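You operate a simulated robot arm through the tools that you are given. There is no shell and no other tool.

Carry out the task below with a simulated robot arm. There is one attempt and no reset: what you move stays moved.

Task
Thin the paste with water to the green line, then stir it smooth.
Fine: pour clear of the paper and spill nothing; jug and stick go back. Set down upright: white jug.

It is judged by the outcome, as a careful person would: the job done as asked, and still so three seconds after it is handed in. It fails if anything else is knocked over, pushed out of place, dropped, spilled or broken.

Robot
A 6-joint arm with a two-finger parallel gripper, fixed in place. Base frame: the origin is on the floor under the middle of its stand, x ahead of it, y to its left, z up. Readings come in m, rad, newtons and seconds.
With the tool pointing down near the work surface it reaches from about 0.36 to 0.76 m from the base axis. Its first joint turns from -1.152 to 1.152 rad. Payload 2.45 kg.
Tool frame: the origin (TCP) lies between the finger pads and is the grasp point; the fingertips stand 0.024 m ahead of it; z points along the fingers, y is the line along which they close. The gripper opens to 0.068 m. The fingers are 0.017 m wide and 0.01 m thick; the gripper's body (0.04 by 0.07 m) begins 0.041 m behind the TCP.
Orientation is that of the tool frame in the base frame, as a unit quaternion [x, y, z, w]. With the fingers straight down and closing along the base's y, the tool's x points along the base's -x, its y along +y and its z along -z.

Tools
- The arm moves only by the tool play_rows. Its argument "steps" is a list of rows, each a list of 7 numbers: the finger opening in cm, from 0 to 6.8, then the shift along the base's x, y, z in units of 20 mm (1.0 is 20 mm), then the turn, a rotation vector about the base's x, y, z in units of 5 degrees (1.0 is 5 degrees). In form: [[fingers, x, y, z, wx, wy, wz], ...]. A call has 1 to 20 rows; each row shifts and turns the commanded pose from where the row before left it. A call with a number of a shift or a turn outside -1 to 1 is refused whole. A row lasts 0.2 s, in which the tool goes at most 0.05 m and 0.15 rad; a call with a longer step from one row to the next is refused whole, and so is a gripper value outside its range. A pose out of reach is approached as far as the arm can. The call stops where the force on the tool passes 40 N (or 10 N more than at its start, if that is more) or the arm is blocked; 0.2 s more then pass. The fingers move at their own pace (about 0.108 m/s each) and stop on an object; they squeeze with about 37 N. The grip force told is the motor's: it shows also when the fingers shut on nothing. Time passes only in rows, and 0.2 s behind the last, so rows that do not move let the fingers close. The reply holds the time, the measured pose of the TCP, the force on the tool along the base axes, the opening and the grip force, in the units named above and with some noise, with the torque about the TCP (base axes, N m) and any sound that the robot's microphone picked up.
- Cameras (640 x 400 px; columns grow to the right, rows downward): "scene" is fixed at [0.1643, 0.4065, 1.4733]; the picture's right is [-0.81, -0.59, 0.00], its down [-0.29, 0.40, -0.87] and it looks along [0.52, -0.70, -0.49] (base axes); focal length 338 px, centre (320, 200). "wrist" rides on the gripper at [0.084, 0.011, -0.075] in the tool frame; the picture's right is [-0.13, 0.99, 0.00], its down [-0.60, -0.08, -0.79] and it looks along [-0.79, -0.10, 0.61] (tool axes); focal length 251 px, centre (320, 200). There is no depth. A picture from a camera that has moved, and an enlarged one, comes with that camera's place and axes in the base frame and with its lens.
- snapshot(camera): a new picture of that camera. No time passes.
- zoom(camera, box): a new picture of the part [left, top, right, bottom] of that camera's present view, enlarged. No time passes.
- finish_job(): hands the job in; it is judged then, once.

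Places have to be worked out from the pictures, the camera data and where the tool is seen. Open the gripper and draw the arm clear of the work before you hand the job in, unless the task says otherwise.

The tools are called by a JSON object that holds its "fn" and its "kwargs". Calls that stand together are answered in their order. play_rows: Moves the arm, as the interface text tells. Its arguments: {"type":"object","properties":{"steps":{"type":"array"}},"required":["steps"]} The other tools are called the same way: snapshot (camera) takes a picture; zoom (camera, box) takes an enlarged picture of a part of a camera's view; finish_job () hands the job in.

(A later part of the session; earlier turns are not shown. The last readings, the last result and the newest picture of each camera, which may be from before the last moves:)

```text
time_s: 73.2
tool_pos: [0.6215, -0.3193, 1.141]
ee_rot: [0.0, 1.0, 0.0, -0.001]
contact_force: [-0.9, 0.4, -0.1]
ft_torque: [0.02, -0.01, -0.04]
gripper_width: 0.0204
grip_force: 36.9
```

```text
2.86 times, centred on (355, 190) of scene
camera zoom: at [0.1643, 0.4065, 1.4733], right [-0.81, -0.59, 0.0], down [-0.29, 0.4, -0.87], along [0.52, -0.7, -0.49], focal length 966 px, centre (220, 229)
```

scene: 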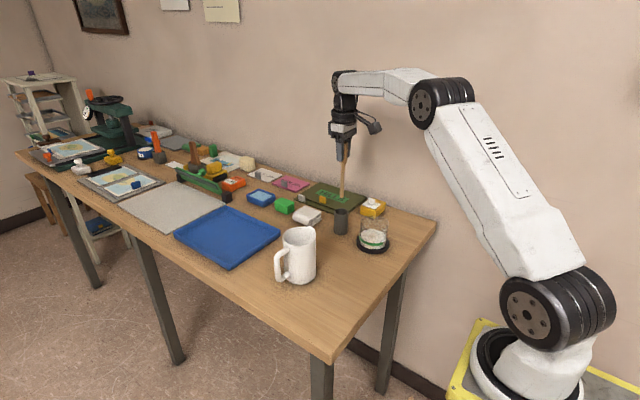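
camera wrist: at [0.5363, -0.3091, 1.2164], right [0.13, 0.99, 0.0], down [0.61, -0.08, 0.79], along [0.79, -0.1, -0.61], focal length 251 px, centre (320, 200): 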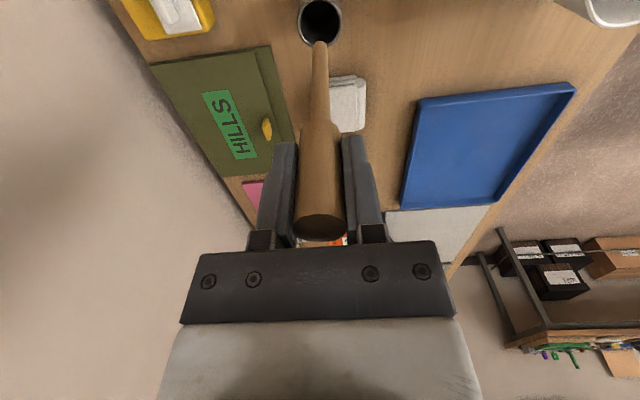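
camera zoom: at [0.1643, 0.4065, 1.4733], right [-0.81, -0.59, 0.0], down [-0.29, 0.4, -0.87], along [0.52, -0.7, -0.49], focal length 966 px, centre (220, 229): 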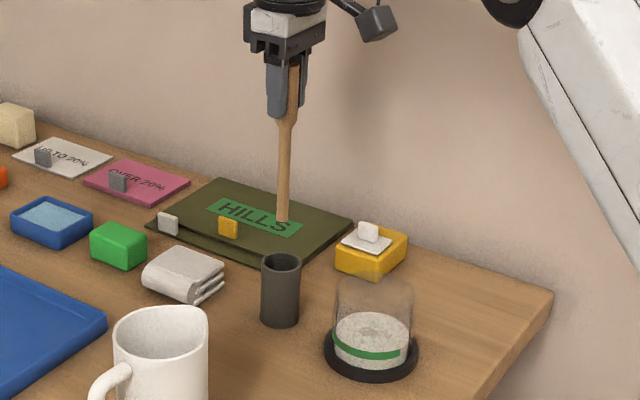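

The stick is clear, with its tip about 0.1435 m below the tool point. I carry it level over to the middle of the glass, tip about 4 cm above the rim, and check.

{"fn": "play_rows", "kwargs": {"steps": [[0, -0.4, 0, 0, 0, 0, 0], [0, -0.7, 0, 0, 0, 0, 0], [0, -0.8, 0, 0, 0, 0, 0], [0, -0.8, 0, 0, 0, 0, 0], [0, -0.8, 0, 0, 0, 0, 0], [0, -0.8, 0, 0, 0, 0, 0], [0, -0.7, 0, 0, 0, 0, 0], [0, -0.4, 0, 0, 0, 0, 0], [0, 0, 0, 0, 0, 0, 0]]}}

{"fn": "snapshot", "kwargs": {"camera": "wrist"}}

{"fn": "zoom", "kwargs": {"camera": "scene", "box": [320, 160, 420, 260]}}

```text
time_s: 75.2
tool_pos: [0.5116, -0.3209, 1.141]
ee_rot: [0.0, 1.0, -0.001, -0.001]
contact_force: [-0.5, -0.1, 0.4]
ft_torque: [0.01, 0.0, 0.01]
gripper_width: 0.0203
grip_force: 37.2
```

```text
taken
camera wrist: at [0.4269, -0.3104, 1.2165], right [0.13, 0.99, 0.0], down [0.61, -0.08, 0.79], along [0.79, -0.1, -0.61], focal length 251 px, centre (320, 200)
```

wrist: 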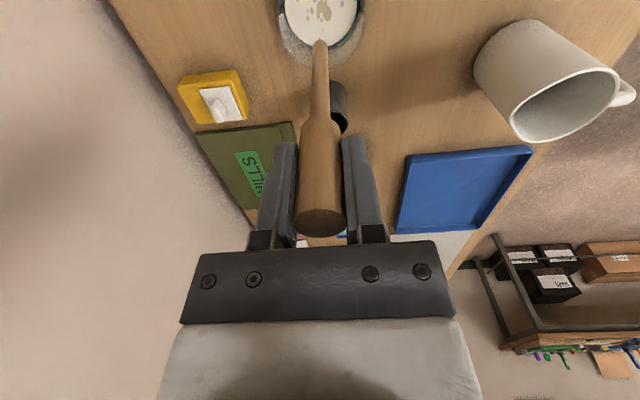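

```text
4.00 times, centred on (370, 210) of scene
camera zoom: at [0.1643, 0.4065, 1.4733], right [-0.81, -0.59, 0.0], down [-0.29, 0.4, -0.87], along [0.52, -0.7, -0.49], focal length 1352 px, centre (120, 160)
```

zoom: 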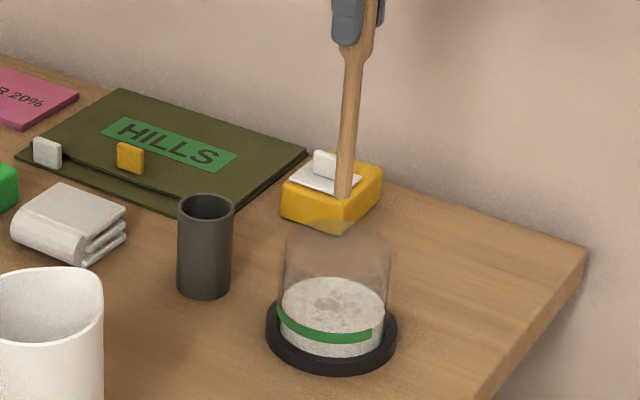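

The stick's axis lines up with the glass centre in both cameras. I lower the tip into the mixture until it is just above the bottom, watching the force.

{"fn": "play_rows", "kwargs": {"steps": [[0, 0, 0, -0.6, 0, 0, 0], [0, 0, 0, -0.6, 0, 0, 0], [0, 0, 0, -0.6, 0, 0, 0], [0, 0, 0, -0.6, 0, 0, 0], [0, 0, 0, -0.6, 0, 0, 0], [0, 0, 0, -0.6, 0, 0, 0], [0, 0, 0, -0.5, 0, 0, 0], [0, 0, 0, -0.4, 0, 0, 0], [0, 0, 0, -0.3, 0, 0, 0], [0, 0, 0, -0.3, 0, 0, 0], [0, 0, 0, 0, 0, 0, 0]]}}

{"fn": "zoom", "kwargs": {"camera": "scene", "box": [345, 205, 400, 260]}}

{"fn": "snapshot", "kwargs": {"camera": "wrist"}}

```text
time_s: 77.6
tool_pos: [0.5148, -0.3203, 1.0371]
ee_rot: [0.0, 1.0, 0.0, -0.001]
contact_force: [0.5, -0.4, -0.6]
ft_torque: [0.0, 0.02, 0.0]
gripper_width: 0.0206
grip_force: 37.3
```

```text
7.27 times, centred on (372, 232) of scene
camera zoom: at [0.1643, 0.4065, 1.4733], right [-0.81, -0.59, 0.0], down [-0.29, 0.4, -0.87], along [0.52, -0.7, -0.49], focal length 2458 px, centre (-62, -36)
```

zoom: 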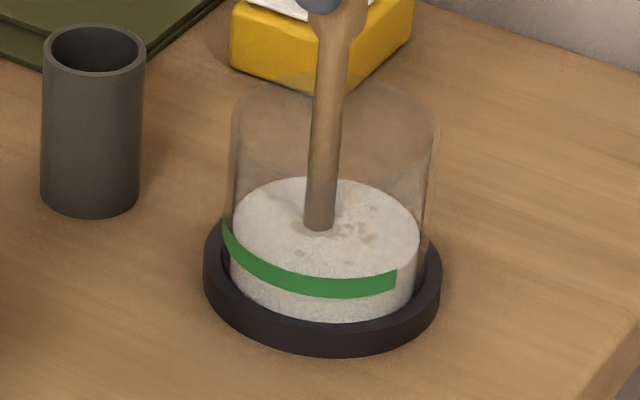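

```text
taken
camera wrist: at [0.4291, -0.3098, 1.1126], right [0.13, 0.99, 0.0], down [0.61, -0.08, 0.79], along [0.79, -0.1, -0.61], focal length 251 px, centre (320, 200)
```

wrist: 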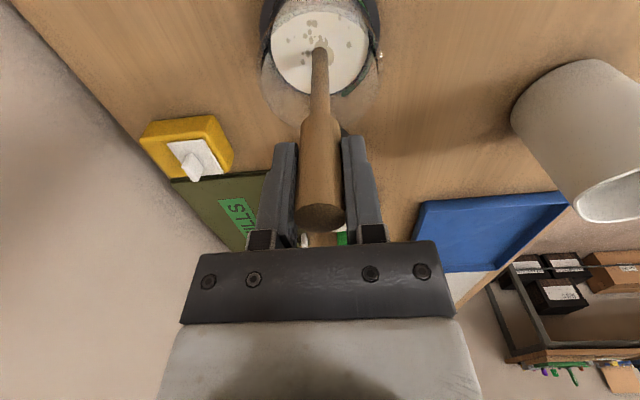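

The tip is in the mixture at the centre of the glass. I lower a few more millimetres, checking for bottom contact.

{"fn": "play_rows", "kwargs": {"steps": [[0, 0, 0, -0.1, 0, 0, 0], [0, 0, 0, -0.1, 0, 0, 0], [0, 0, 0, -0.1, 0, 0, 0], [0, 0, 0, 0, 0, 0, 0]]}}

{"fn": "zoom", "kwargs": {"camera": "scene", "box": [355, 220, 390, 255]}}

{"fn": "zoom", "kwargs": {"camera": "wrist", "box": [255, 0, 385, 120]}}

```text
time_s: 78.6
tool_pos: [0.5134, -0.3201, 1.0322]
ee_rot: [0.001, 1.0, 0.0, 0.0]
contact_force: [0.2, -0.5, 0.1]
ft_torque: [0.01, 0.0, 0.04]
gripper_width: 0.0206
grip_force: 37.0
```

```text
11.43 times, centred on (372, 238) of scene
camera zoom: at [0.1643, 0.4065, 1.4733], right [-0.81, -0.59, 0.0], down [-0.29, 0.4, -0.87], along [0.52, -0.7, -0.49], focal length 3863 px, centre (-280, -229)
```

zoom: 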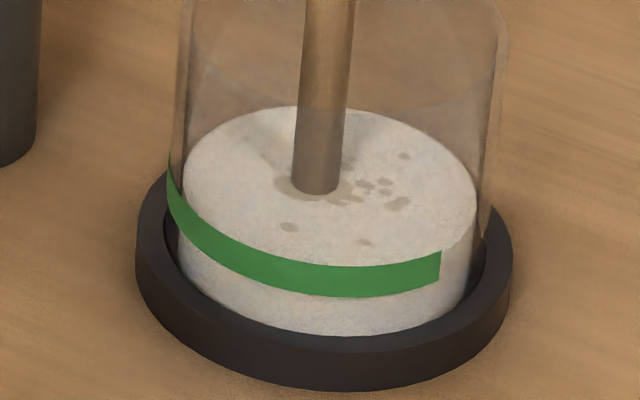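

```text
3.33 times, centred on (320, 60) of wrist
camera zoom: at [0.429, -0.3085, 1.1067], right [0.13, 0.99, 0.0], down [0.61, -0.08, 0.79], along [0.79, -0.1, -0.61], focal length 838 px, centre (320, 667)
```

zoom: 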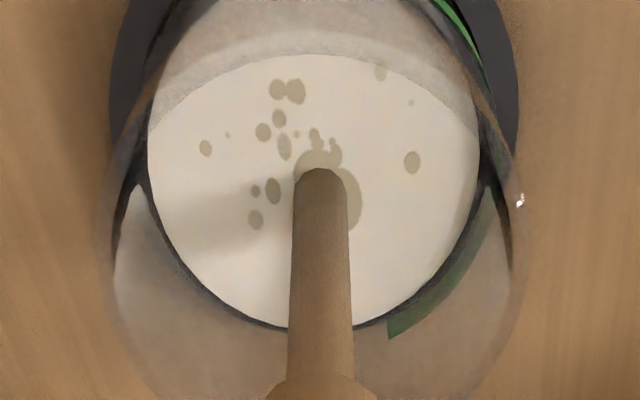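

No bottom contact, and the stick stands centred in the mixture with lumps around it. I begin stirring with one 18 mm radius circle to check clearance and effect.

{"fn": "play_rows", "kwargs": {"steps": [[0, 0.45, 0, 0, 0, 0, 0], [0, 0.45, 0, 0, 0, 0, 0], [0, -0.1206, 0.45, 0, 0, 0, 0], [0, -0.3294, 0.3294, 0, 0, 0, 0], [0, -0.45, 0.1206, 0, 0, 0, 0], [0, -0.45, -0.1206, 0, 0, 0, 0], [0, -0.3294, -0.3294, 0, 0, 0, 0], [0, -0.1206, -0.45, 0, 0, 0, 0], [0, 0.1206, -0.45, 0, 0, 0, 0], [0, 0.3294, -0.3294, 0, 0, 0, 0], [0, 0.45, -0.1206, 0, 0, 0, 0], [0, 0.45, 0.1206, 0, 0, 0, 0], [0, 0.3294, 0.3294, 0, 0, 0, 0], [0, 0.1206, 0.45, 0, 0, 0, 0]]}}

{"fn": "zoom", "kwargs": {"camera": "wrist", "box": [255, 0, 385, 120]}}

{"fn": "zoom", "kwargs": {"camera": "scene", "box": [345, 205, 400, 260]}}

```text
time_s: 81.6
tool_pos: [0.5338, -0.3207, 1.0326]
ee_rot: [0.0, 1.0, -0.002, 0.0]
contact_force: [-0.6, -4.7, 7.7]
ft_torque: [-0.63, 0.14, -0.02]
gripper_width: 0.0206
grip_force: 36.9
```

```text
3.33 times, centred on (320, 60) of wrist
camera zoom: at [0.4484, -0.3093, 1.1072], right [0.13, 0.99, 0.0], down [0.6, -0.08, 0.79], along [0.79, -0.1, -0.61], focal length 838 px, centre (320, 667)
```

zoom: 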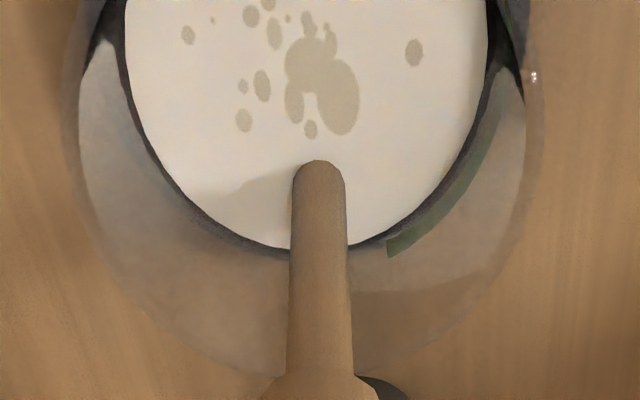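

```text
7.27 times, centred on (372, 232) of scene
camera zoom: at [0.1642, 0.4065, 1.4733], right [-0.81, -0.59, 0.0], down [-0.29, 0.4, -0.87], along [0.52, -0.7, -0.49], focal length 2458 px, centre (-62, -36)
```

zoom: 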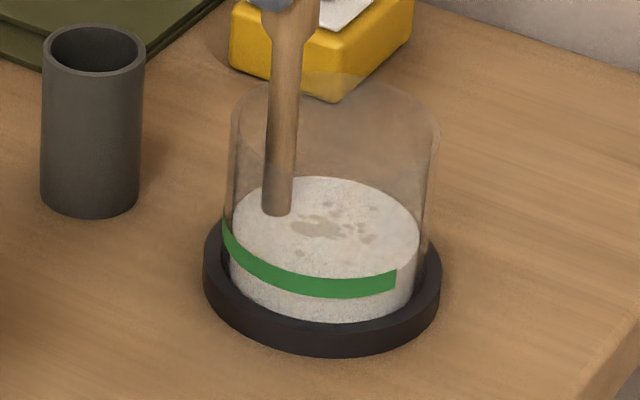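

There is now about 8 N upward and friction at the tip, so it rubs on the bottom away from the centre; the glass has not moved. I raise the tip 4 mm and check that the force goes away.

{"fn": "play_rows", "kwargs": {"steps": [[0, 0, 0, 0.1, 0, 0, 0], [0, 0, 0, 0.1, 0, 0, 0], [0, 0, 0, 0, 0, 0, 0]]}}

{"fn": "snapshot", "kwargs": {"camera": "wrist"}}

```text
time_s: 82.4
tool_pos: [0.533, -0.319, 1.0331]
ee_rot: [0.001, 1.0, 0.0, -0.002]
contact_force: [0.1, -0.1, -1.0]
ft_torque: [-0.01, 0.0, 0.04]
gripper_width: 0.02
grip_force: 36.6
```

```text
taken
camera wrist: at [0.4474, -0.3084, 1.1094], right [0.13, 0.99, 0.0], down [0.61, -0.08, 0.79], along [0.78, -0.1, -0.61], focal length 251 px, centre (320, 200)
```

wrist: 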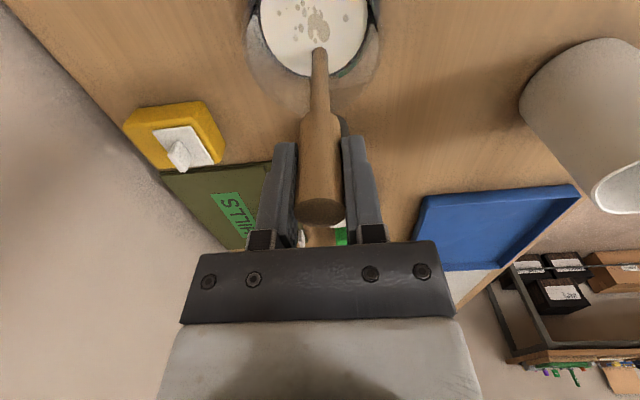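

The contact is gone with the tip a few millimetres up. I stir two full circles at this height.

{"fn": "play_rows", "kwargs": {"steps": [[0, -0.1719, 0.529, 0, 0, 0, 0], [0, -0.45, 0.327, 0, 0, 0, 0], [0, -0.5562, 0, 0, 0, 0, 0], [0, -0.45, -0.327, 0, 0, 0, 0], [0, -0.1719, -0.529, 0, 0, 0, 0], [0, 0.1719, -0.529, 0, 0, 0, 0], [0, 0.45, -0.327, 0, 0, 0, 0], [0, 0.5562, 0, 0, 0, 0, 0], [0, 0.45, 0.327, 0, 0, 0, 0], [0, 0.1719, 0.529, 0, 0, 0, 0], [0, -0.1719, 0.529, 0, 0, 0, 0], [0, -0.45, 0.327, 0, 0, 0, 0], [0, -0.5562, 0, 0, 0, 0, 0], [0, -0.45, -0.327, 0, 0, 0, 0], [0, -0.1719, -0.529, 0, 0, 0, 0], [0, 0.1719, -0.529, 0, 0, 0, 0], [0, 0.45, -0.327, 0, 0, 0, 0], [0, 0.5562, 0, 0, 0, 0, 0], [0, 0.45, 0.327, 0, 0, 0, 0], [0, 0.1719, 0.529, 0, 0, 0, 0]]}}

{"fn": "zoom", "kwargs": {"camera": "scene", "box": [345, 205, 400, 260]}}

{"fn": "zoom", "kwargs": {"camera": "wrist", "box": [255, 0, 385, 120]}}

```text
time_s: 86.6
tool_pos: [0.5307, -0.3213, 1.0366]
ee_rot: [-0.001, 1.0, 0.0, 0.0]
contact_force: [0.8, 0.2, -0.4]
ft_torque: [0.01, 0.02, -0.02]
gripper_width: 0.0203
grip_force: 36.9
```

```text
7.27 times, centred on (372, 232) of scene
camera zoom: at [0.1644, 0.4065, 1.4733], right [-0.81, -0.59, 0.0], down [-0.29, 0.4, -0.87], along [0.52, -0.7, -0.49], focal length 2458 px, centre (-62, -36)
```

zoom: 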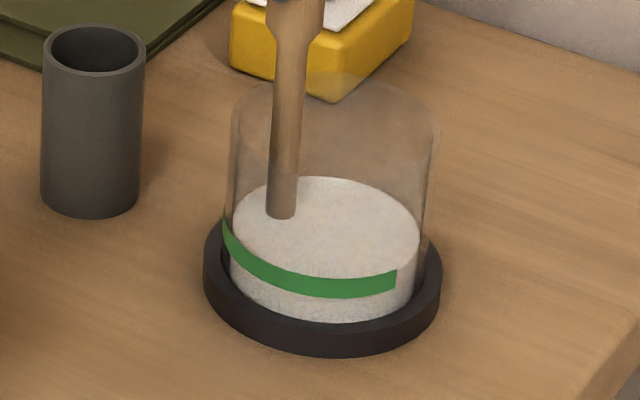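

```text
3.33 times, centred on (320, 60) of wrist
camera zoom: at [0.4466, -0.3091, 1.1122], right [0.13, 0.99, 0.0], down [0.61, -0.08, 0.79], along [0.79, -0.1, -0.61], focal length 838 px, centre (320, 667)
```

zoom: 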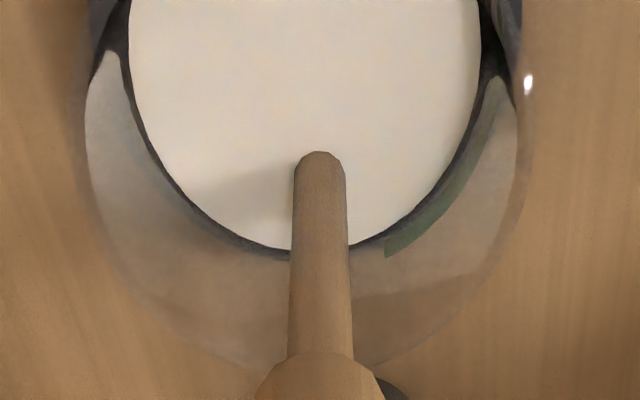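

The lumps are gone and the surface looks smooth. I add one more full circle and one smaller circle to make sure, ending at the centre.

{"fn": "play_rows", "kwargs": {"steps": [[0, -0.1719, 0.529, 0, 0, 0, 0], [0, -0.45, 0.327, 0, 0, 0, 0], [0, -0.5562, 0, 0, 0, 0, 0], [0, -0.45, -0.327, 0, 0, 0, 0], [0, -0.1719, -0.529, 0, 0, 0, 0], [0, 0.1719, -0.529, 0, 0, 0, 0], [0, 0.45, -0.327, 0, 0, 0, 0], [0, 0.5562, 0, 0, 0, 0, 0], [0, 0.45, 0.327, 0, 0, 0, 0], [0, 0.1719, 0.529, 0, 0, 0, 0], [0, -0.45, 0, 0, 0, 0, 0], [0, -0.1318, 0.3182, 0, 0, 0, 0], [0, -0.3182, 0.1318, 0, 0, 0, 0], [0, -0.3182, -0.1318, 0, 0, 0, 0], [0, -0.1318, -0.3182, 0, 0, 0, 0], [0, 0.1318, -0.3182, 0, 0, 0, 0], [0, 0.3182, -0.1318, 0, 0, 0, 0], [0, 0.3182, 0.1318, 0, 0, 0, 0], [0, 0.1318, 0.3182, 0, 0, 0, 0], [0, -0.45, 0, 0, 0, 0, 0]]}}

{"fn": "zoom", "kwargs": {"camera": "scene", "box": [355, 220, 390, 255]}}

{"fn": "zoom", "kwargs": {"camera": "wrist", "box": [255, 0, 385, 120]}}

```text
time_s: 90.8
tool_pos: [0.5122, -0.3213, 1.0347]
ee_rot: [0.0, 1.0, 0.001, -0.001]
contact_force: [0.1, -0.7, -0.3]
ft_torque: [0.01, 0.0, 0.01]
gripper_width: 0.0206
grip_force: 37.2
```

```text
11.43 times, centred on (372, 238) of scene
camera zoom: at [0.1643, 0.4065, 1.4733], right [-0.81, -0.59, 0.0], down [-0.29, 0.4, -0.87], along [0.52, -0.7, -0.49], focal length 3863 px, centre (-280, -229)
```

zoom: 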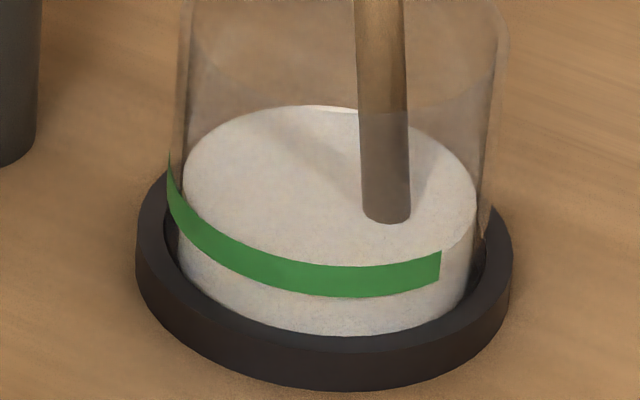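

```text
3.33 times, centred on (320, 60) of wrist
camera zoom: at [0.4277, -0.3094, 1.1105], right [0.13, 0.99, 0.0], down [0.61, -0.08, 0.79], along [0.79, -0.1, -0.61], focal length 838 px, centre (320, 667)
```

zoom: 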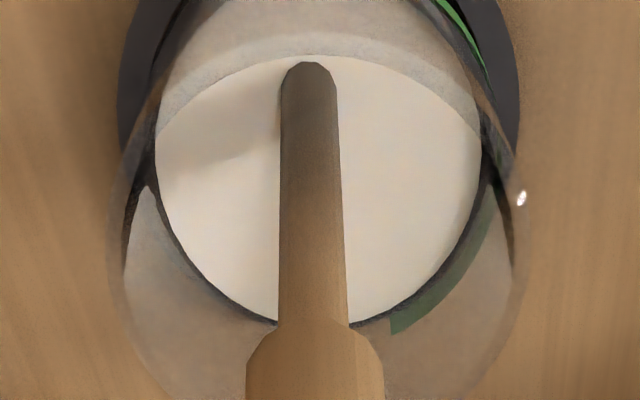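

The surface is smooth, but the stick now enters the liquid off-centre, so it seems to have tilted in the grip. I look at the whole picture before moving.

{"fn": "snapshot", "kwargs": {"camera": "wrist"}}

{"fn": "zoom", "kwargs": {"camera": "scene", "box": [320, 160, 420, 260]}}

```text
taken
camera wrist: at [0.4277, -0.3094, 1.1105], right [0.13, 0.99, 0.0], down [0.61, -0.08, 0.79], along [0.79, -0.1, -0.61], focal length 251 px, centre (320, 200)
```

wrist: 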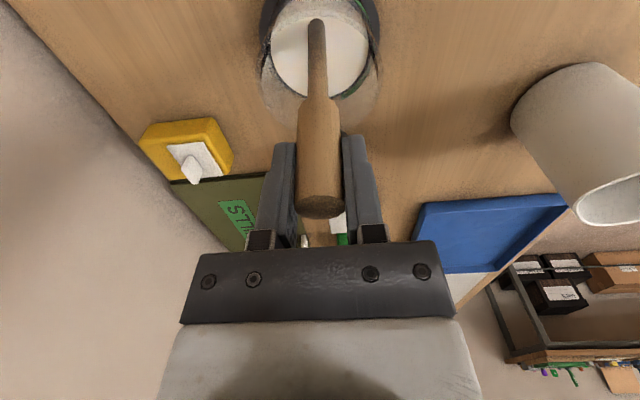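

```text
4.00 times, centred on (370, 210) of scene
camera zoom: at [0.1643, 0.4065, 1.4733], right [-0.81, -0.59, 0.0], down [-0.29, 0.4, -0.87], along [0.52, -0.7, -0.49], focal length 1352 px, centre (120, 160)
```

zoom: 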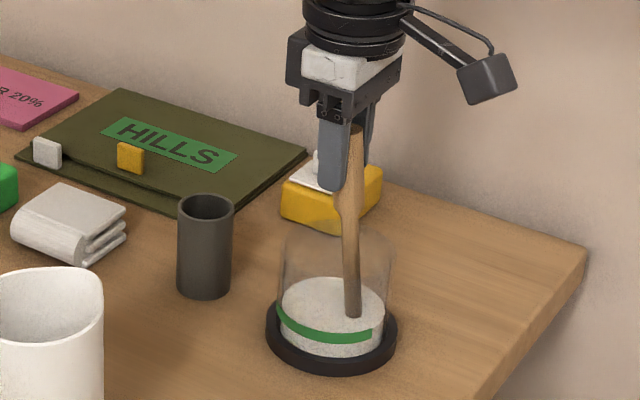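

The stick has pivoted in the grip so its tip leans about 7° toward -x. I lift it slowly until the tip is out of the liquid but still inside the glass, and let it drip there.

{"fn": "play_rows", "kwargs": {"steps": [[0, 0, 0, 0.2, 0, 0, 0], [0, 0, 0, 0.3, 0, 0, 0], [0, 0, 0, 0.3, 0, 0, 0], [0, 0, 0, 0.3, 0, 0, 0], [0, 0, 0, 0.3, 0, 0, 0], [0, 0, 0, 0.3, 0, 0, 0], [0, 0, 0, 0, 0, 0, 0], [0, 0, 0, 0, 0, 0, 0], [0, 0, 0, 0, 0, 0, 0], [0, 0, 0, 0, 0, 0, 0]]}}

{"fn": "zoom", "kwargs": {"camera": "scene", "box": [320, 160, 420, 260]}}

{"fn": "snapshot", "kwargs": {"camera": "wrist"}}

```text
time_s: 93.0
tool_pos: [0.5116, -0.3201, 1.0709]
ee_rot: [0.001, 1.0, 0.001, 0.0]
contact_force: [0.1, 0.1, 0.5]
ft_torque: [-0.04, 0.01, 0.02]
gripper_width: 0.0208
grip_force: 37.1
```

```text
4.00 times, centred on (370, 210) of scene
camera zoom: at [0.1643, 0.4065, 1.4733], right [-0.81, -0.59, 0.0], down [-0.29, 0.4, -0.87], along [0.52, -0.7, -0.49], focal length 1352 px, centre (120, 160)
```

zoom: 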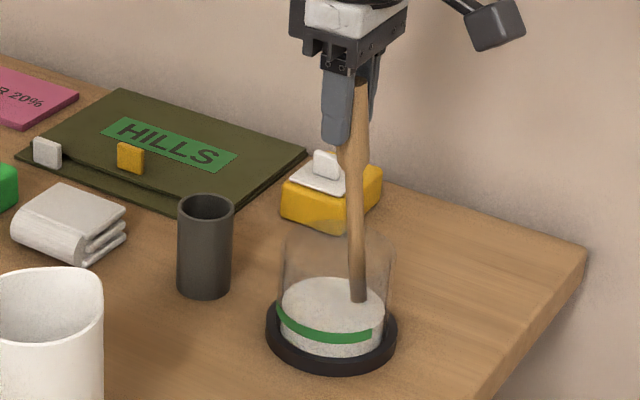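

```text
taken
camera wrist: at [0.4275, -0.3088, 1.1459], right [0.13, 0.99, 0.0], down [0.61, -0.08, 0.79], along [0.79, -0.1, -0.61], focal length 251 px, centre (320, 200)
```

wrist: 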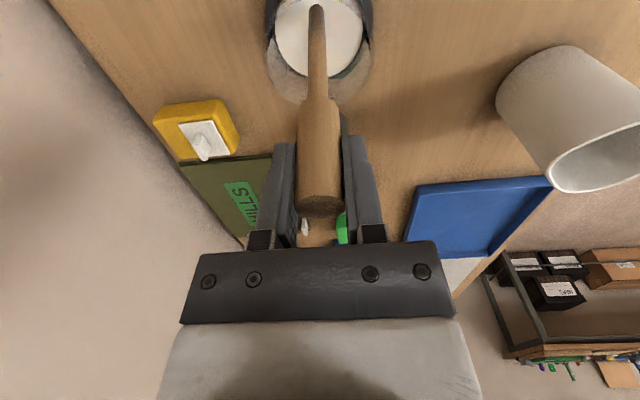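

The tip is out of the liquid; the stick leans about 7° and has slid a little down in the grip. I rotate the tool -7° about y to make the stick vertical while raising it straight up out of the glass.

{"fn": "play_rows", "kwargs": {"steps": [[0, 0, 0, 0.1, 0, -0.28, 0], [0, 0, 0, 0.1, 0, -0.28, 0], [0, 0, 0, 0.1, 0, -0.28, 0], [0, 0, 0, 0.1, 0, -0.28, 0], [0, 0, 0, 0.1, 0, -0.28, 0], [0, 0, 0, 0, 0, 0, 0], [0, 0, 0, 0, 0, 0, 0]]}}

{"fn": "zoom", "kwargs": {"camera": "scene", "box": [320, 160, 420, 260]}}

{"fn": "snapshot", "kwargs": {"camera": "wrist"}}

```text
time_s: 94.6
tool_pos: [0.5123, -0.3199, 1.0818]
ee_rot: [0.002, 0.998, 0.0, 0.06]
contact_force: [-0.5, -0.1, -1.3]
ft_torque: [0.0, 0.01, 0.02]
gripper_width: 0.0208
grip_force: 36.7
```

```text
4.00 times, centred on (370, 210) of scene
camera zoom: at [0.1643, 0.4065, 1.4733], right [-0.81, -0.59, 0.0], down [-0.29, 0.4, -0.87], along [0.52, -0.7, -0.49], focal length 1352 px, centre (120, 160)
```

zoom: 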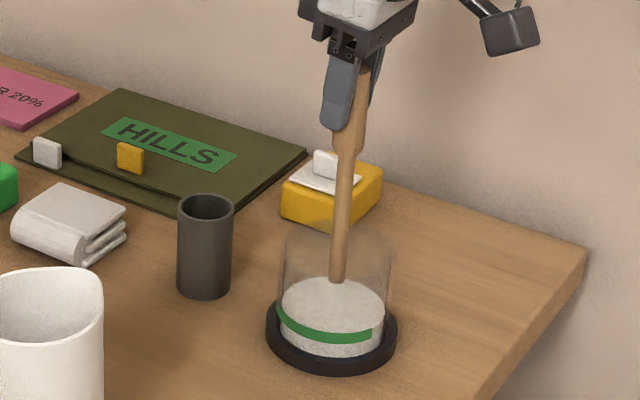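

```text
taken
camera wrist: at [0.4192, -0.3096, 1.1451], right [0.13, 0.99, 0.02], down [0.5, -0.08, 0.86], along [0.85, -0.1, -0.51], focal length 251 px, centre (320, 200)
```

wrist: 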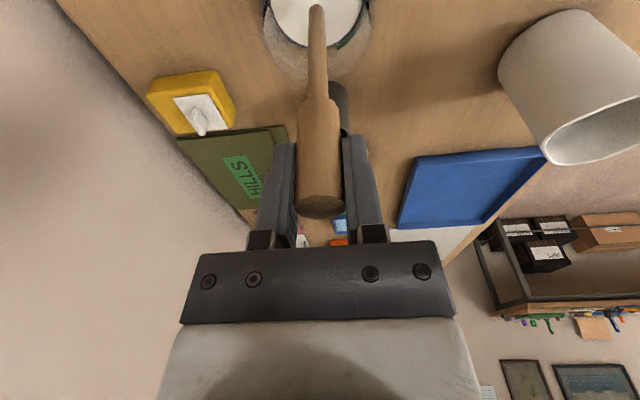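

The stick is vertical again, with its tip about 0.152 m below the tool point and no drip seen. I raise it clear of the rim and carry it across above the holder.

{"fn": "play_rows", "kwargs": {"steps": [[0, 0, 0, 0.4, 0, 0, 0], [0, 0, 0, 0.6, 0, 0, 0], [0, 0, 0, 0.7, 0, 0, 0], [0, 0, 0, 0.7, 0, 0, 0], [0, 0, 0, 0.6, 0, 0, 0], [0, 0, 0, 0.2, 0, 0, 0], [0, 0, 0, 0, 0, 0, 0], [0, 0, 0, 0, 0, 0, 0]]}}

{"fn": "zoom", "kwargs": {"camera": "scene", "box": [320, 160, 420, 260]}}

```text
time_s: 96.4
tool_pos: [0.512, -0.3204, 1.1441]
ee_rot: [0.001, 0.998, 0.0, 0.06]
contact_force: [-0.3, 0.4, -0.5]
ft_torque: [0.03, 0.02, -0.02]
gripper_width: 0.021
grip_force: 37.4
```

```text
4.00 times, centred on (370, 210) of scene
camera zoom: at [0.1643, 0.4065, 1.4733], right [-0.81, -0.59, 0.0], down [-0.29, 0.4, -0.87], along [0.52, -0.7, -0.49], focal length 1352 px, centre (120, 160)
```

zoom: 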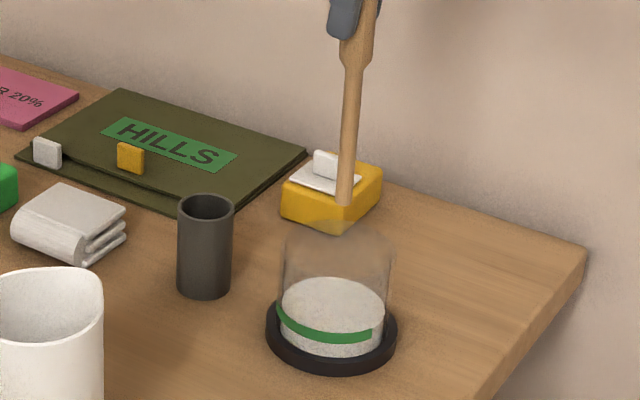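

{"fn": "play_rows", "kwargs": {"steps": [[0, 0.4, 0, 0, 0, 0, 0], [0, 0.7, 0, 0, 0, 0, 0], [0, 0.8, 0, 0, 0, 0, 0], [0, 0.8, 0, 0, 0, 0, 0], [0, 0.8, 0, 0, 0, 0, 0], [0, 0.8, 0, 0, 0, 0, 0], [0, 0.7, 0, 0, 0, 0, 0], [0, 0.4, 0, 0, 0, 0, 0], [0, 0, 0, 0, 0, 0, 0]]}}

{"fn": "snapshot", "kwargs": {"camera": "wrist"}}

{"fn": "zoom", "kwargs": {"camera": "scene", "box": [290, 140, 390, 250]}}

```text
time_s: 98.4
tool_pos: [0.6207, -0.3195, 1.1453]
ee_rot: [0.001, 0.998, 0.0, 0.06]
contact_force: [-0.3, -0.4, -0.5]
ft_torque: [-0.05, 0.01, 0.0]
gripper_width: 0.0208
grip_force: 37.3
```

```text
taken
camera wrist: at [0.5268, -0.3086, 1.2089], right [0.13, 0.99, 0.02], down [0.5, -0.08, 0.86], along [0.85, -0.1, -0.51], focal length 251 px, centre (320, 200)
```

wrist: 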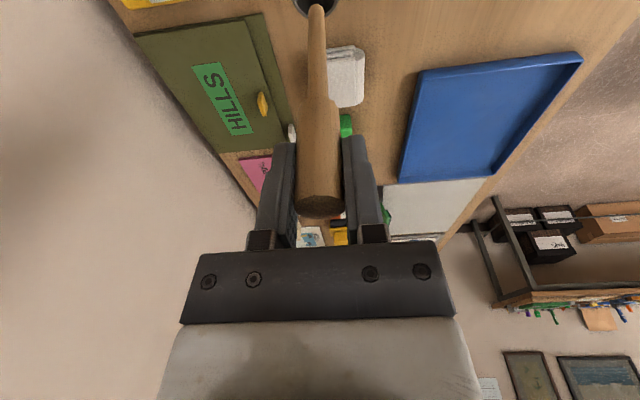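

```text
3.64 times, centred on (340, 195) of scene
camera zoom: at [0.1643, 0.4065, 1.4733], right [-0.81, -0.59, 0.0], down [-0.29, 0.4, -0.87], along [0.52, -0.7, -0.49], focal length 1229 px, centre (247, 218)
```

zoom: 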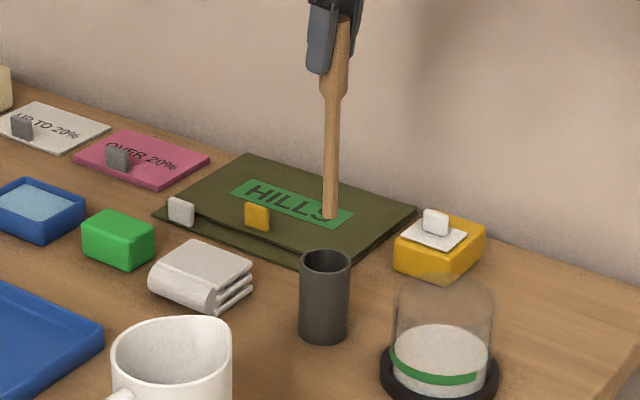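

{"fn": "zoom", "kwargs": {"camera": "wrist", "box": [270, 0, 370, 60]}}

{"fn": "zoom", "kwargs": {"camera": "scene", "box": [320, 170, 370, 240]}}

```text
6.40 times, centred on (320, 30) of wrist
camera zoom: at [0.5268, -0.3086, 1.2089], right [0.13, 0.99, 0.02], down [0.5, -0.08, 0.86], along [0.85, -0.1, -0.51], focal length 1609 px, centre (320, 1288)
```

zoom: 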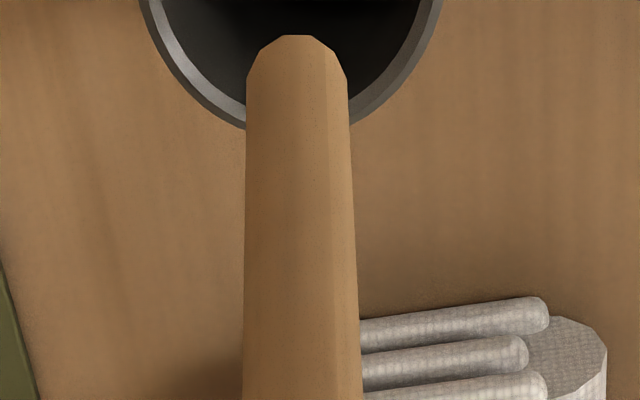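

```text
5.71 times, centred on (345, 205) of scene
camera zoom: at [0.1643, 0.4065, 1.4733], right [-0.81, -0.59, 0.0], down [-0.29, 0.4, -0.87], along [0.52, -0.7, -0.49], focal length 1931 px, centre (177, 171)
```

zoom: 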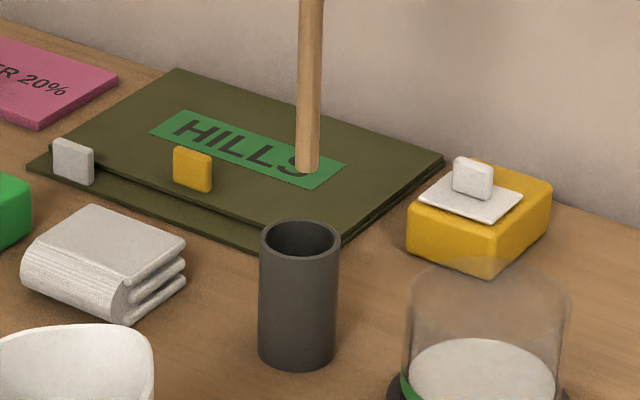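

The tip is above the holder, about 2–3 mm toward -x of its centre. I shift 2 mm in +x and lower it most of the way in.

{"fn": "play_rows", "kwargs": {"steps": [[0, 0.1, 0, 0, 0, 0, 0], [0, 0, 0, -0.5, 0, 0, 0], [0, 0, 0, -0.6, 0, 0, 0], [0, 0, 0, -0.6, 0, 0, 0], [0, 0, 0, -0.6, 0, 0, 0], [0, 0, 0, 0, 0, 0, 0]]}}

{"fn": "zoom", "kwargs": {"camera": "wrist", "box": [260, 0, 380, 100]}}

{"fn": "zoom", "kwargs": {"camera": "scene", "box": [320, 170, 370, 240]}}

```text
time_s: 99.8
tool_pos: [0.6214, -0.3196, 1.0976]
ee_rot: [0.002, 0.998, -0.001, 0.06]
contact_force: [0.6, 0.8, 0.0]
ft_torque: [0.01, -0.02, 0.02]
gripper_width: 0.0207
grip_force: 37.0
```

```text
4.00 times, centred on (320, 50) of wrist
camera zoom: at [0.5297, -0.3088, 1.1619], right [0.13, 0.99, 0.02], down [0.5, -0.08, 0.86], along [0.85, -0.1, -0.51], focal length 1006 px, centre (320, 800)
```

zoom: 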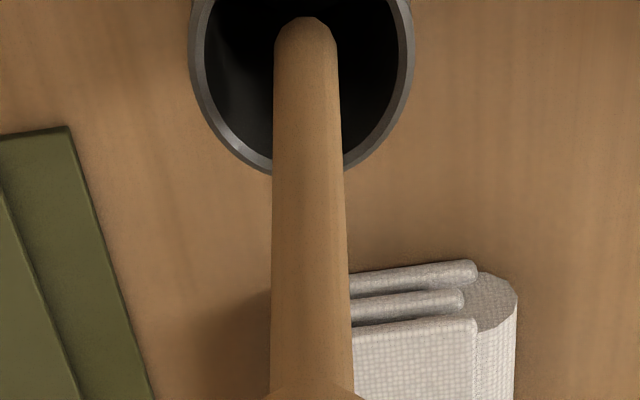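

```text
5.71 times, centred on (345, 205) of scene
camera zoom: at [0.1643, 0.4065, 1.4733], right [-0.81, -0.59, 0.0], down [-0.29, 0.4, -0.87], along [0.52, -0.7, -0.49], focal length 1931 px, centre (177, 171)
```

zoom: 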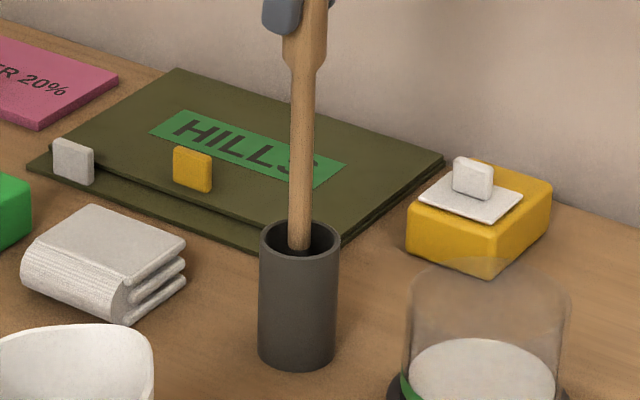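

The tip is entering the middle of the holder opening. I lower further, then in small steps until it touches the bottom.

{"fn": "play_rows", "kwargs": {"steps": [[0, 0, 0, -0.4, 0, 0, 0], [0, 0, 0, -0.5, 0, 0, 0], [0, 0, 0, -0.5, 0, 0, 0], [0, 0, 0, -0.5, 0, 0, 0], [0, 0, 0, -0.4, 0, 0, 0], [0, 0, 0, -0.3, 0, 0, 0], [0, 0, 0, 0, 0, 0, 0]]}}

{"fn": "zoom", "kwargs": {"camera": "scene", "box": [310, 150, 380, 240]}}

{"fn": "snapshot", "kwargs": {"camera": "wrist"}}

```text
time_s: 101.4
tool_pos: [0.6224, -0.3195, 1.0469]
ee_rot: [0.001, 0.998, 0.0, 0.06]
contact_force: [0.2, 0.9, 0.6]
ft_torque: [0.0, -0.03, -0.01]
gripper_width: 0.0205
grip_force: 37.3
```

```text
4.44 times, centred on (345, 195) of scene
camera zoom: at [0.1643, 0.4065, 1.4733], right [-0.81, -0.59, 0.0], down [-0.29, 0.4, -0.87], along [0.52, -0.7, -0.49], focal length 1502 px, centre (209, 222)
```

zoom: 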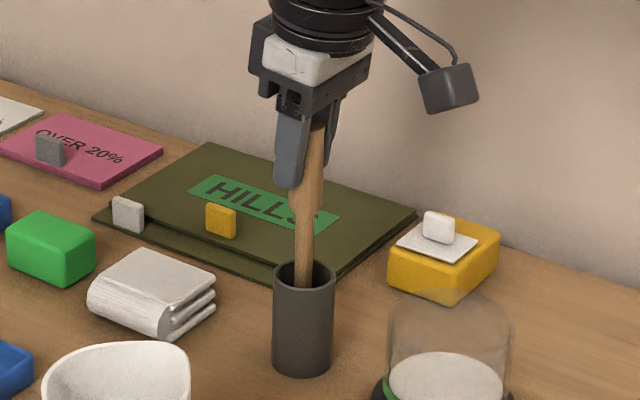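

```text
taken
camera wrist: at [0.5297, -0.3087, 1.1106], right [0.13, 0.99, 0.02], down [0.5, -0.08, 0.86], along [0.85, -0.1, -0.51], focal length 251 px, centre (320, 200)
```

wrist: 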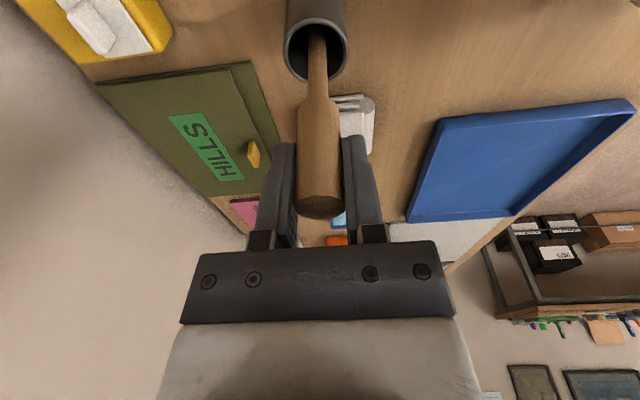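

{"fn": "play_rows", "kwargs": {"steps": [[0, 0, 0, -0.2, 0, 0, 0], [0, 0, 0, -0.2, 0, 0, 0], [0, 0, 0, -0.1, 0, 0, 0], [0, 0, 0, -0.1, 0, 0, 0], [0, 0, 0, 0, 0, 0, 0]]}}

```text
time_s: 102.6
tool_pos: [0.6223, -0.3203, 1.035]
ee_rot: [0.001, 0.998, 0.0, 0.06]
contact_force: [-0.5, -0.3, 2.6]
ft_torque: [0.05, 0.04, 0.01]
gripper_width: 0.0207
grip_force: 37.3
```

A first slight upward force (2.6 N) suggests the tip is about to rest. I lower by another millimetre to confirm.

{"fn": "play_rows", "kwargs": {"steps": [[0, 0, 0, -0.05, 0, 0, 0], [0, 0, 0, 0, 0, 0, 0]]}}

{"fn": "play_rows", "kwargs": {"steps": [[0, 0, 0, 0, 0, 0, 0]]}}

{"fn": "zoom", "kwargs": {"camera": "scene", "box": [310, 150, 380, 240]}}

{"fn": "snapshot", "kwargs": {"camera": "wrist"}}

```text
time_s: 103.2
tool_pos: [0.6226, -0.3199, 1.0332]
ee_rot: [0.001, 0.998, -0.001, 0.061]
contact_force: [-0.9, 1.0, 10.7]
ft_torque: [0.18, 0.14, 0.0]
gripper_width: 0.0206
grip_force: 37.2
```

```text
time_s: 103.6
tool_pos: [0.6228, -0.3199, 1.0345]
ee_rot: [0.001, 0.998, -0.001, 0.061]
contact_force: [-0.4, 1.3, 12.5]
ft_torque: [0.14, 0.06, -0.01]
gripper_width: 0.0208
grip_force: 36.8
```

```text
4.44 times, centred on (345, 195) of scene
camera zoom: at [0.1641, 0.4067, 1.4733], right [-0.81, -0.59, 0.0], down [-0.29, 0.4, -0.87], along [0.52, -0.7, -0.49], focal length 1502 px, centre (209, 222)
```

zoom: 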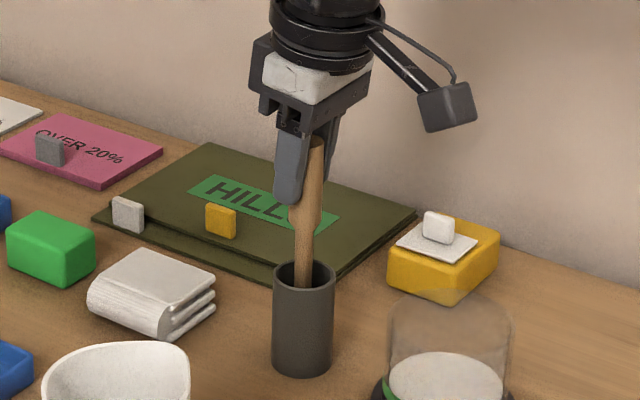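

```text
taken
camera wrist: at [0.5296, -0.3094, 1.0987], right [0.13, 0.99, 0.01], down [0.5, -0.08, 0.86], along [0.85, -0.1, -0.51], focal length 251 px, centre (320, 200)
```

wrist: 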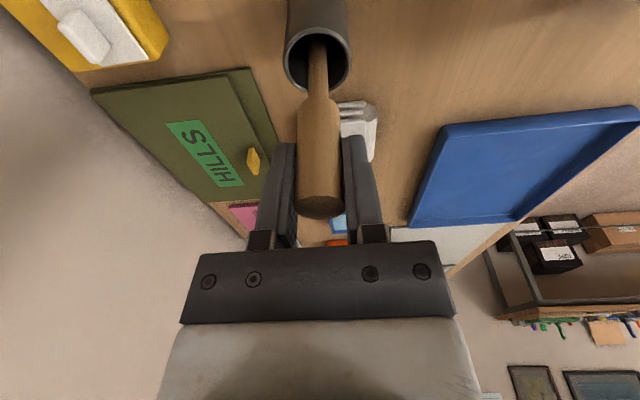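

The tip rests on the holder bottom. I ease off slightly and open the fingers gradually.

{"fn": "play_rows", "kwargs": {"steps": [[0, 0, 0, 0.05, 0, 0, 0], [1.5, 0, 0, 0, 0, 0, 0], [2.1, 0, 0, 0, 0, 0, 0], [2.3, 0, 0, 0, 0, 0, 0], [2.6, 0, 0, 0, 0, 0, 0], [3.2, 0, 0, 0, 0, 0, 0], [4.2, 0, 0, 0, 0, 0, 0], [5.5, 0, 0, 0, 0, 0, 0], [6.8, 0, 0, 0, 0, 0, 0], [6.8, 0, 0, 0, 0, 0, 0]]}}

{"fn": "zoom", "kwargs": {"camera": "scene", "box": [310, 150, 380, 240]}}

{"fn": "snapshot", "kwargs": {"camera": "wrist"}}

```text
time_s: 105.8
tool_pos: [0.6236, -0.3194, 1.0341]
ee_rot: [0.001, 0.998, 0.0, 0.06]
contact_force: [0.2, 0.1, 0.5]
ft_torque: [0.01, 0.01, -0.03]
gripper_width: 0.0679
grip_force: 0.1
```

```text
4.44 times, centred on (345, 195) of scene
camera zoom: at [0.1643, 0.4065, 1.4733], right [-0.81, -0.59, 0.0], down [-0.29, 0.4, -0.87], along [0.52, -0.7, -0.49], focal length 1502 px, centre (209, 222)
```

zoom: 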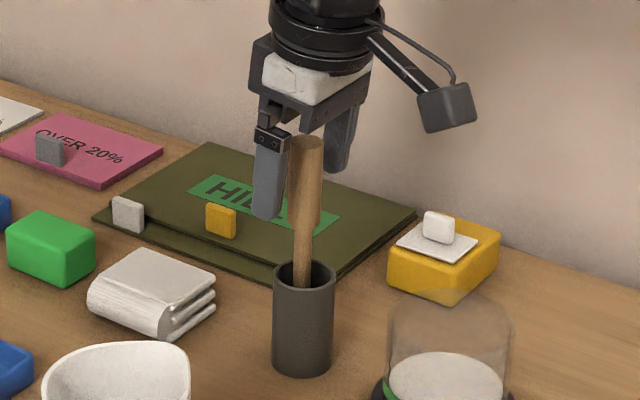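

```text
taken
camera wrist: at [0.5298, -0.3091, 1.0984], right [0.13, 0.99, 0.02], down [0.5, -0.08, 0.86], along [0.85, -0.1, -0.51], focal length 251 px, centre (320, 200)
```

wrist: 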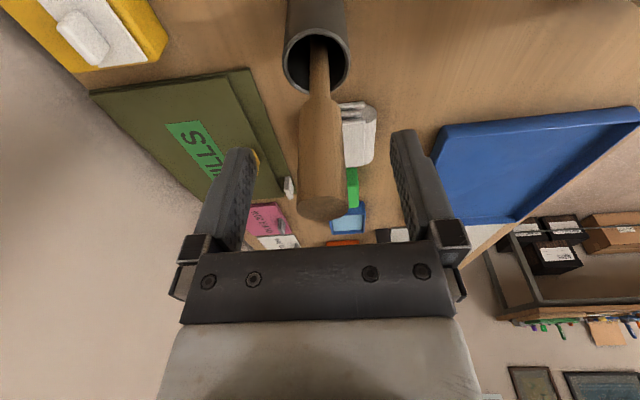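

The stick stands in the holder, released. I back the open gripper up along its axis and then well clear.

{"fn": "play_rows", "kwargs": {"steps": [[6.8, -0.05, 0, 0.4, 0, 0, 0], [6.8, -0.08, 0, 0.7, 0, 0, 0], [6.8, -0.1, 0, 0.8, 0, 0, 0], [6.8, -0.1, 0, 0.8, 0, 0, 0], [6.8, -0.1, 0, 0.9, 0, 0, 0], [6.8, -0.1, 0, 1, 0, 0, 0], [6.8, 0, 0, 1, 0, 0, 0], [6.8, 0, 0, 1, 0, 0.35, 0], [6.8, 0, 0, 1, 0, 0.35, 0], [6.8, 0, 0, 1, 0, 0.35, 0], [6.8, 0, 0, 1, 0, 0.35, 0], [6.8, 0, 0, 0, 0, 0, 0]]}}

{"fn": "snapshot", "kwargs": {"camera": "scene"}}

{"fn": "zoom", "kwargs": {"camera": "scene", "box": [250, 160, 410, 290]}}

{"fn": "snapshot", "kwargs": {"camera": "wrist"}}

```text
time_s: 108.4
tool_pos: [0.6127, -0.3191, 1.2255]
ee_rot: [0.001, 1.0, 0.0, -0.002]
contact_force: [0.0, 0.2, -0.2]
ft_torque: [-0.01, 0.01, -0.02]
gripper_width: 0.0679
grip_force: 0.1
```

```text
taken
```

scene: 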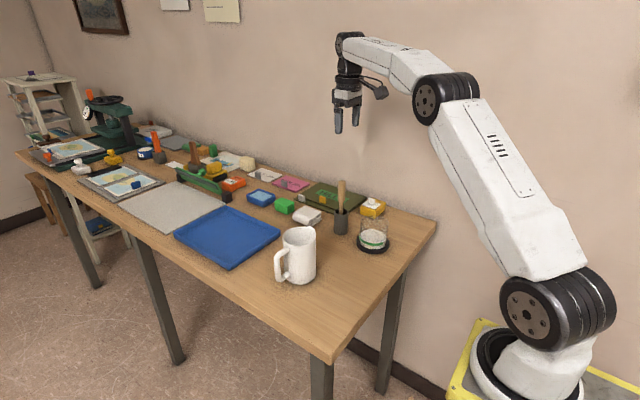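

```text
3.08 times, centred on (330, 225) of scene
camera zoom: at [0.1643, 0.4065, 1.4733], right [-0.81, -0.59, 0.0], down [-0.29, 0.4, -0.87], along [0.52, -0.7, -0.49], focal length 1040 px, centre (289, 123)
```

zoom: 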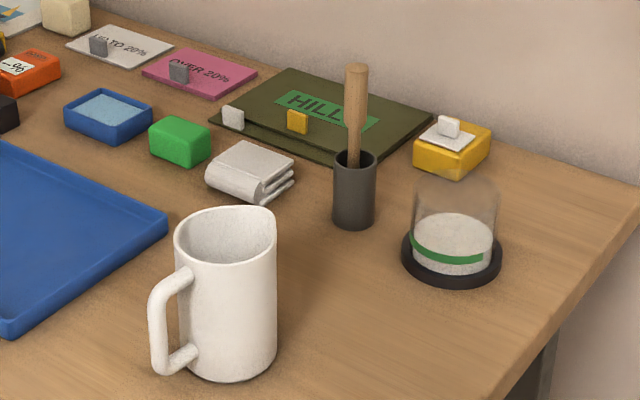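

```text
taken
camera wrist: at [0.5266, -0.3086, 1.3003], right [0.13, 0.99, 0.0], down [0.61, -0.08, 0.79], along [0.78, -0.1, -0.61], focal length 251 px, centre (320, 200)
```

wrist: 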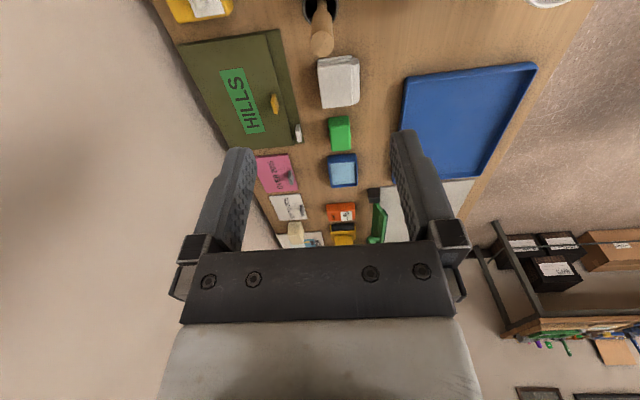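

Everything is back in place. I check the final level against the green band once more with close zooms.

{"fn": "zoom", "kwargs": {"camera": "scene", "box": [355, 220, 390, 255]}}

{"fn": "zoom", "kwargs": {"camera": "scene", "box": [360, 232, 388, 250]}}

{"fn": "zoom", "kwargs": {"camera": "scene", "box": [260, 215, 340, 295]}}

```text
11.43 times, centred on (372, 238) of scene
camera zoom: at [0.1643, 0.4065, 1.4733], right [-0.81, -0.59, 0.0], down [-0.29, 0.4, -0.87], along [0.52, -0.7, -0.49], focal length 3863 px, centre (-280, -229)
```

zoom: 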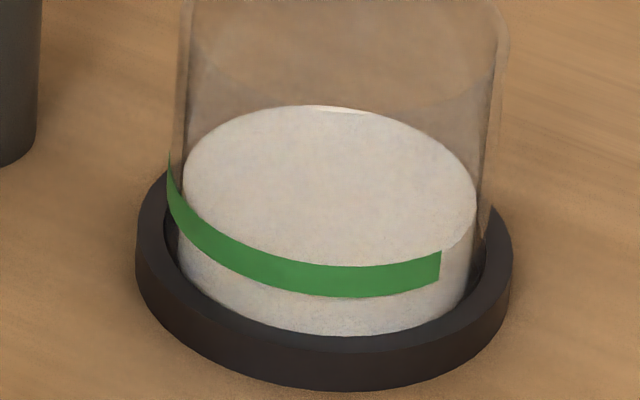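

```text
16.00 times, centred on (374, 241) of scene
camera zoom: at [0.1643, 0.4065, 1.4733], right [-0.81, -0.59, 0.0], down [-0.29, 0.4, -0.87], along [0.52, -0.7, -0.49], focal length 5408 px, centre (-544, -456)
```

zoom: 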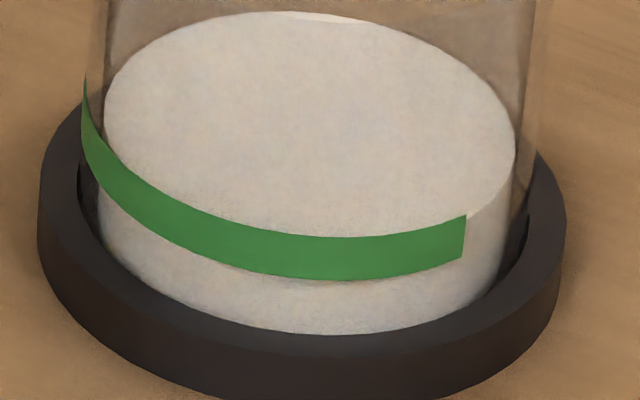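

```text
5.00 times, centred on (300, 255) of scene
camera zoom: at [0.1643, 0.4065, 1.4733], right [-0.81, -0.59, 0.0], down [-0.29, 0.4, -0.87], along [0.52, -0.7, -0.49], focal length 1690 px, centre (420, -75)
```

zoom: 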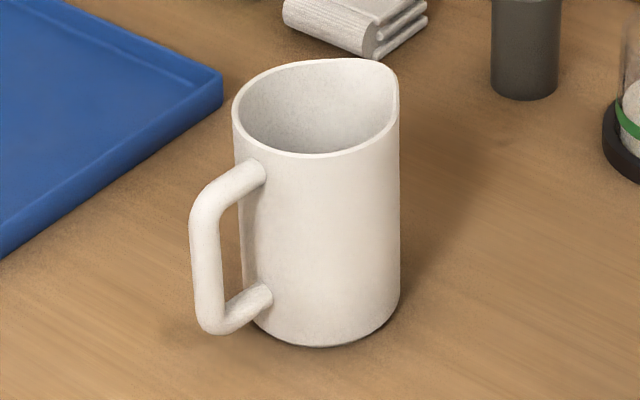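

The level sits within about 1 mm of the middle of the green band, the mixture is smooth, and the jug and stick are back. I draw the arm back to its start position, clear of the work.

{"fn": "play_rows", "kwargs": {"steps": [[6.8, -0.4, 0, 0.2, 0, 0, 0], [6.8, -0.9, 0.15, 0.1, 0, 0, 0], [6.8, -1, 0.2, 0.1, 0, 0, 0], [6.8, -1, 0.2, 0.1, 0, 0, 0], [6.8, -1, 0.2, 0.1, 0, 0, 0], [6.8, -1, 0.2, 0.1, 0, 0, 0], [6.8, -1, 0.2, 0.1, 0, 0, 0], [6.8, -1, 0.2, 0, 0, 0, 0], [6.8, -1, 0.2, 0, 0, 0, 0], [6.8, -1, 0.2, 0, 0, 0, 0], [6.8, -1, 0.2, 0, 0, 0, 0], [6.8, -1, 0.2, 0, 0, 0, 0], [6.8, -1, 0.2, 0, 0, 0, 0], [6.8, -0.7, 0.2, 0, 0, 0, 0], [6.8, -0.4, 0, 0, 0, 0, 0], [6.8, 0, 0, 0, 0, 0, 0]]}}

{"fn": "snapshot", "kwargs": {"camera": "scene"}}

{"fn": "snapshot", "kwargs": {"camera": "wrist"}}

```text
time_s: 111.8
tool_pos: [0.3439, -0.2693, 1.241]
ee_rot: [0.001, 1.0, 0.0, -0.001]
contact_force: [0.1, 0.8, 0.6]
ft_torque: [-0.04, 0.01, 0.0]
gripper_width: 0.0678
grip_force: 0.0
```

```text
taken
```

scene: 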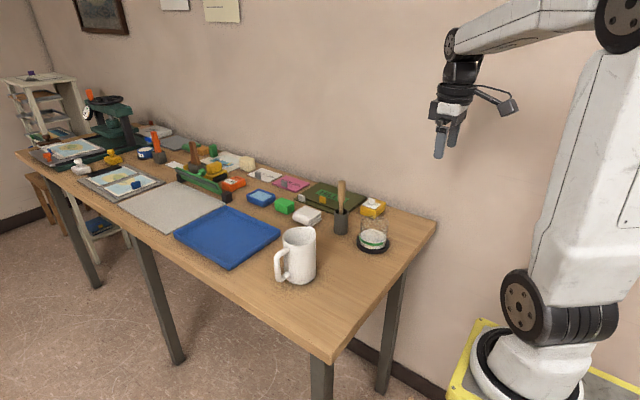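

```text
taken
camera wrist: at [0.2597, -0.258, 1.3165], right [0.13, 0.99, 0.0], down [0.61, -0.08, 0.79], along [0.79, -0.1, -0.61], focal length 251 px, centre (320, 200)
```

wrist: 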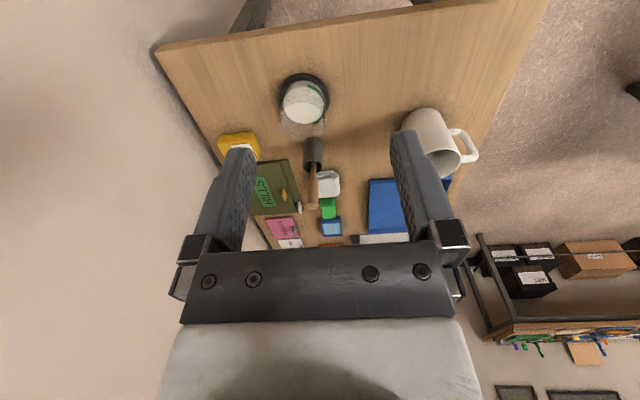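

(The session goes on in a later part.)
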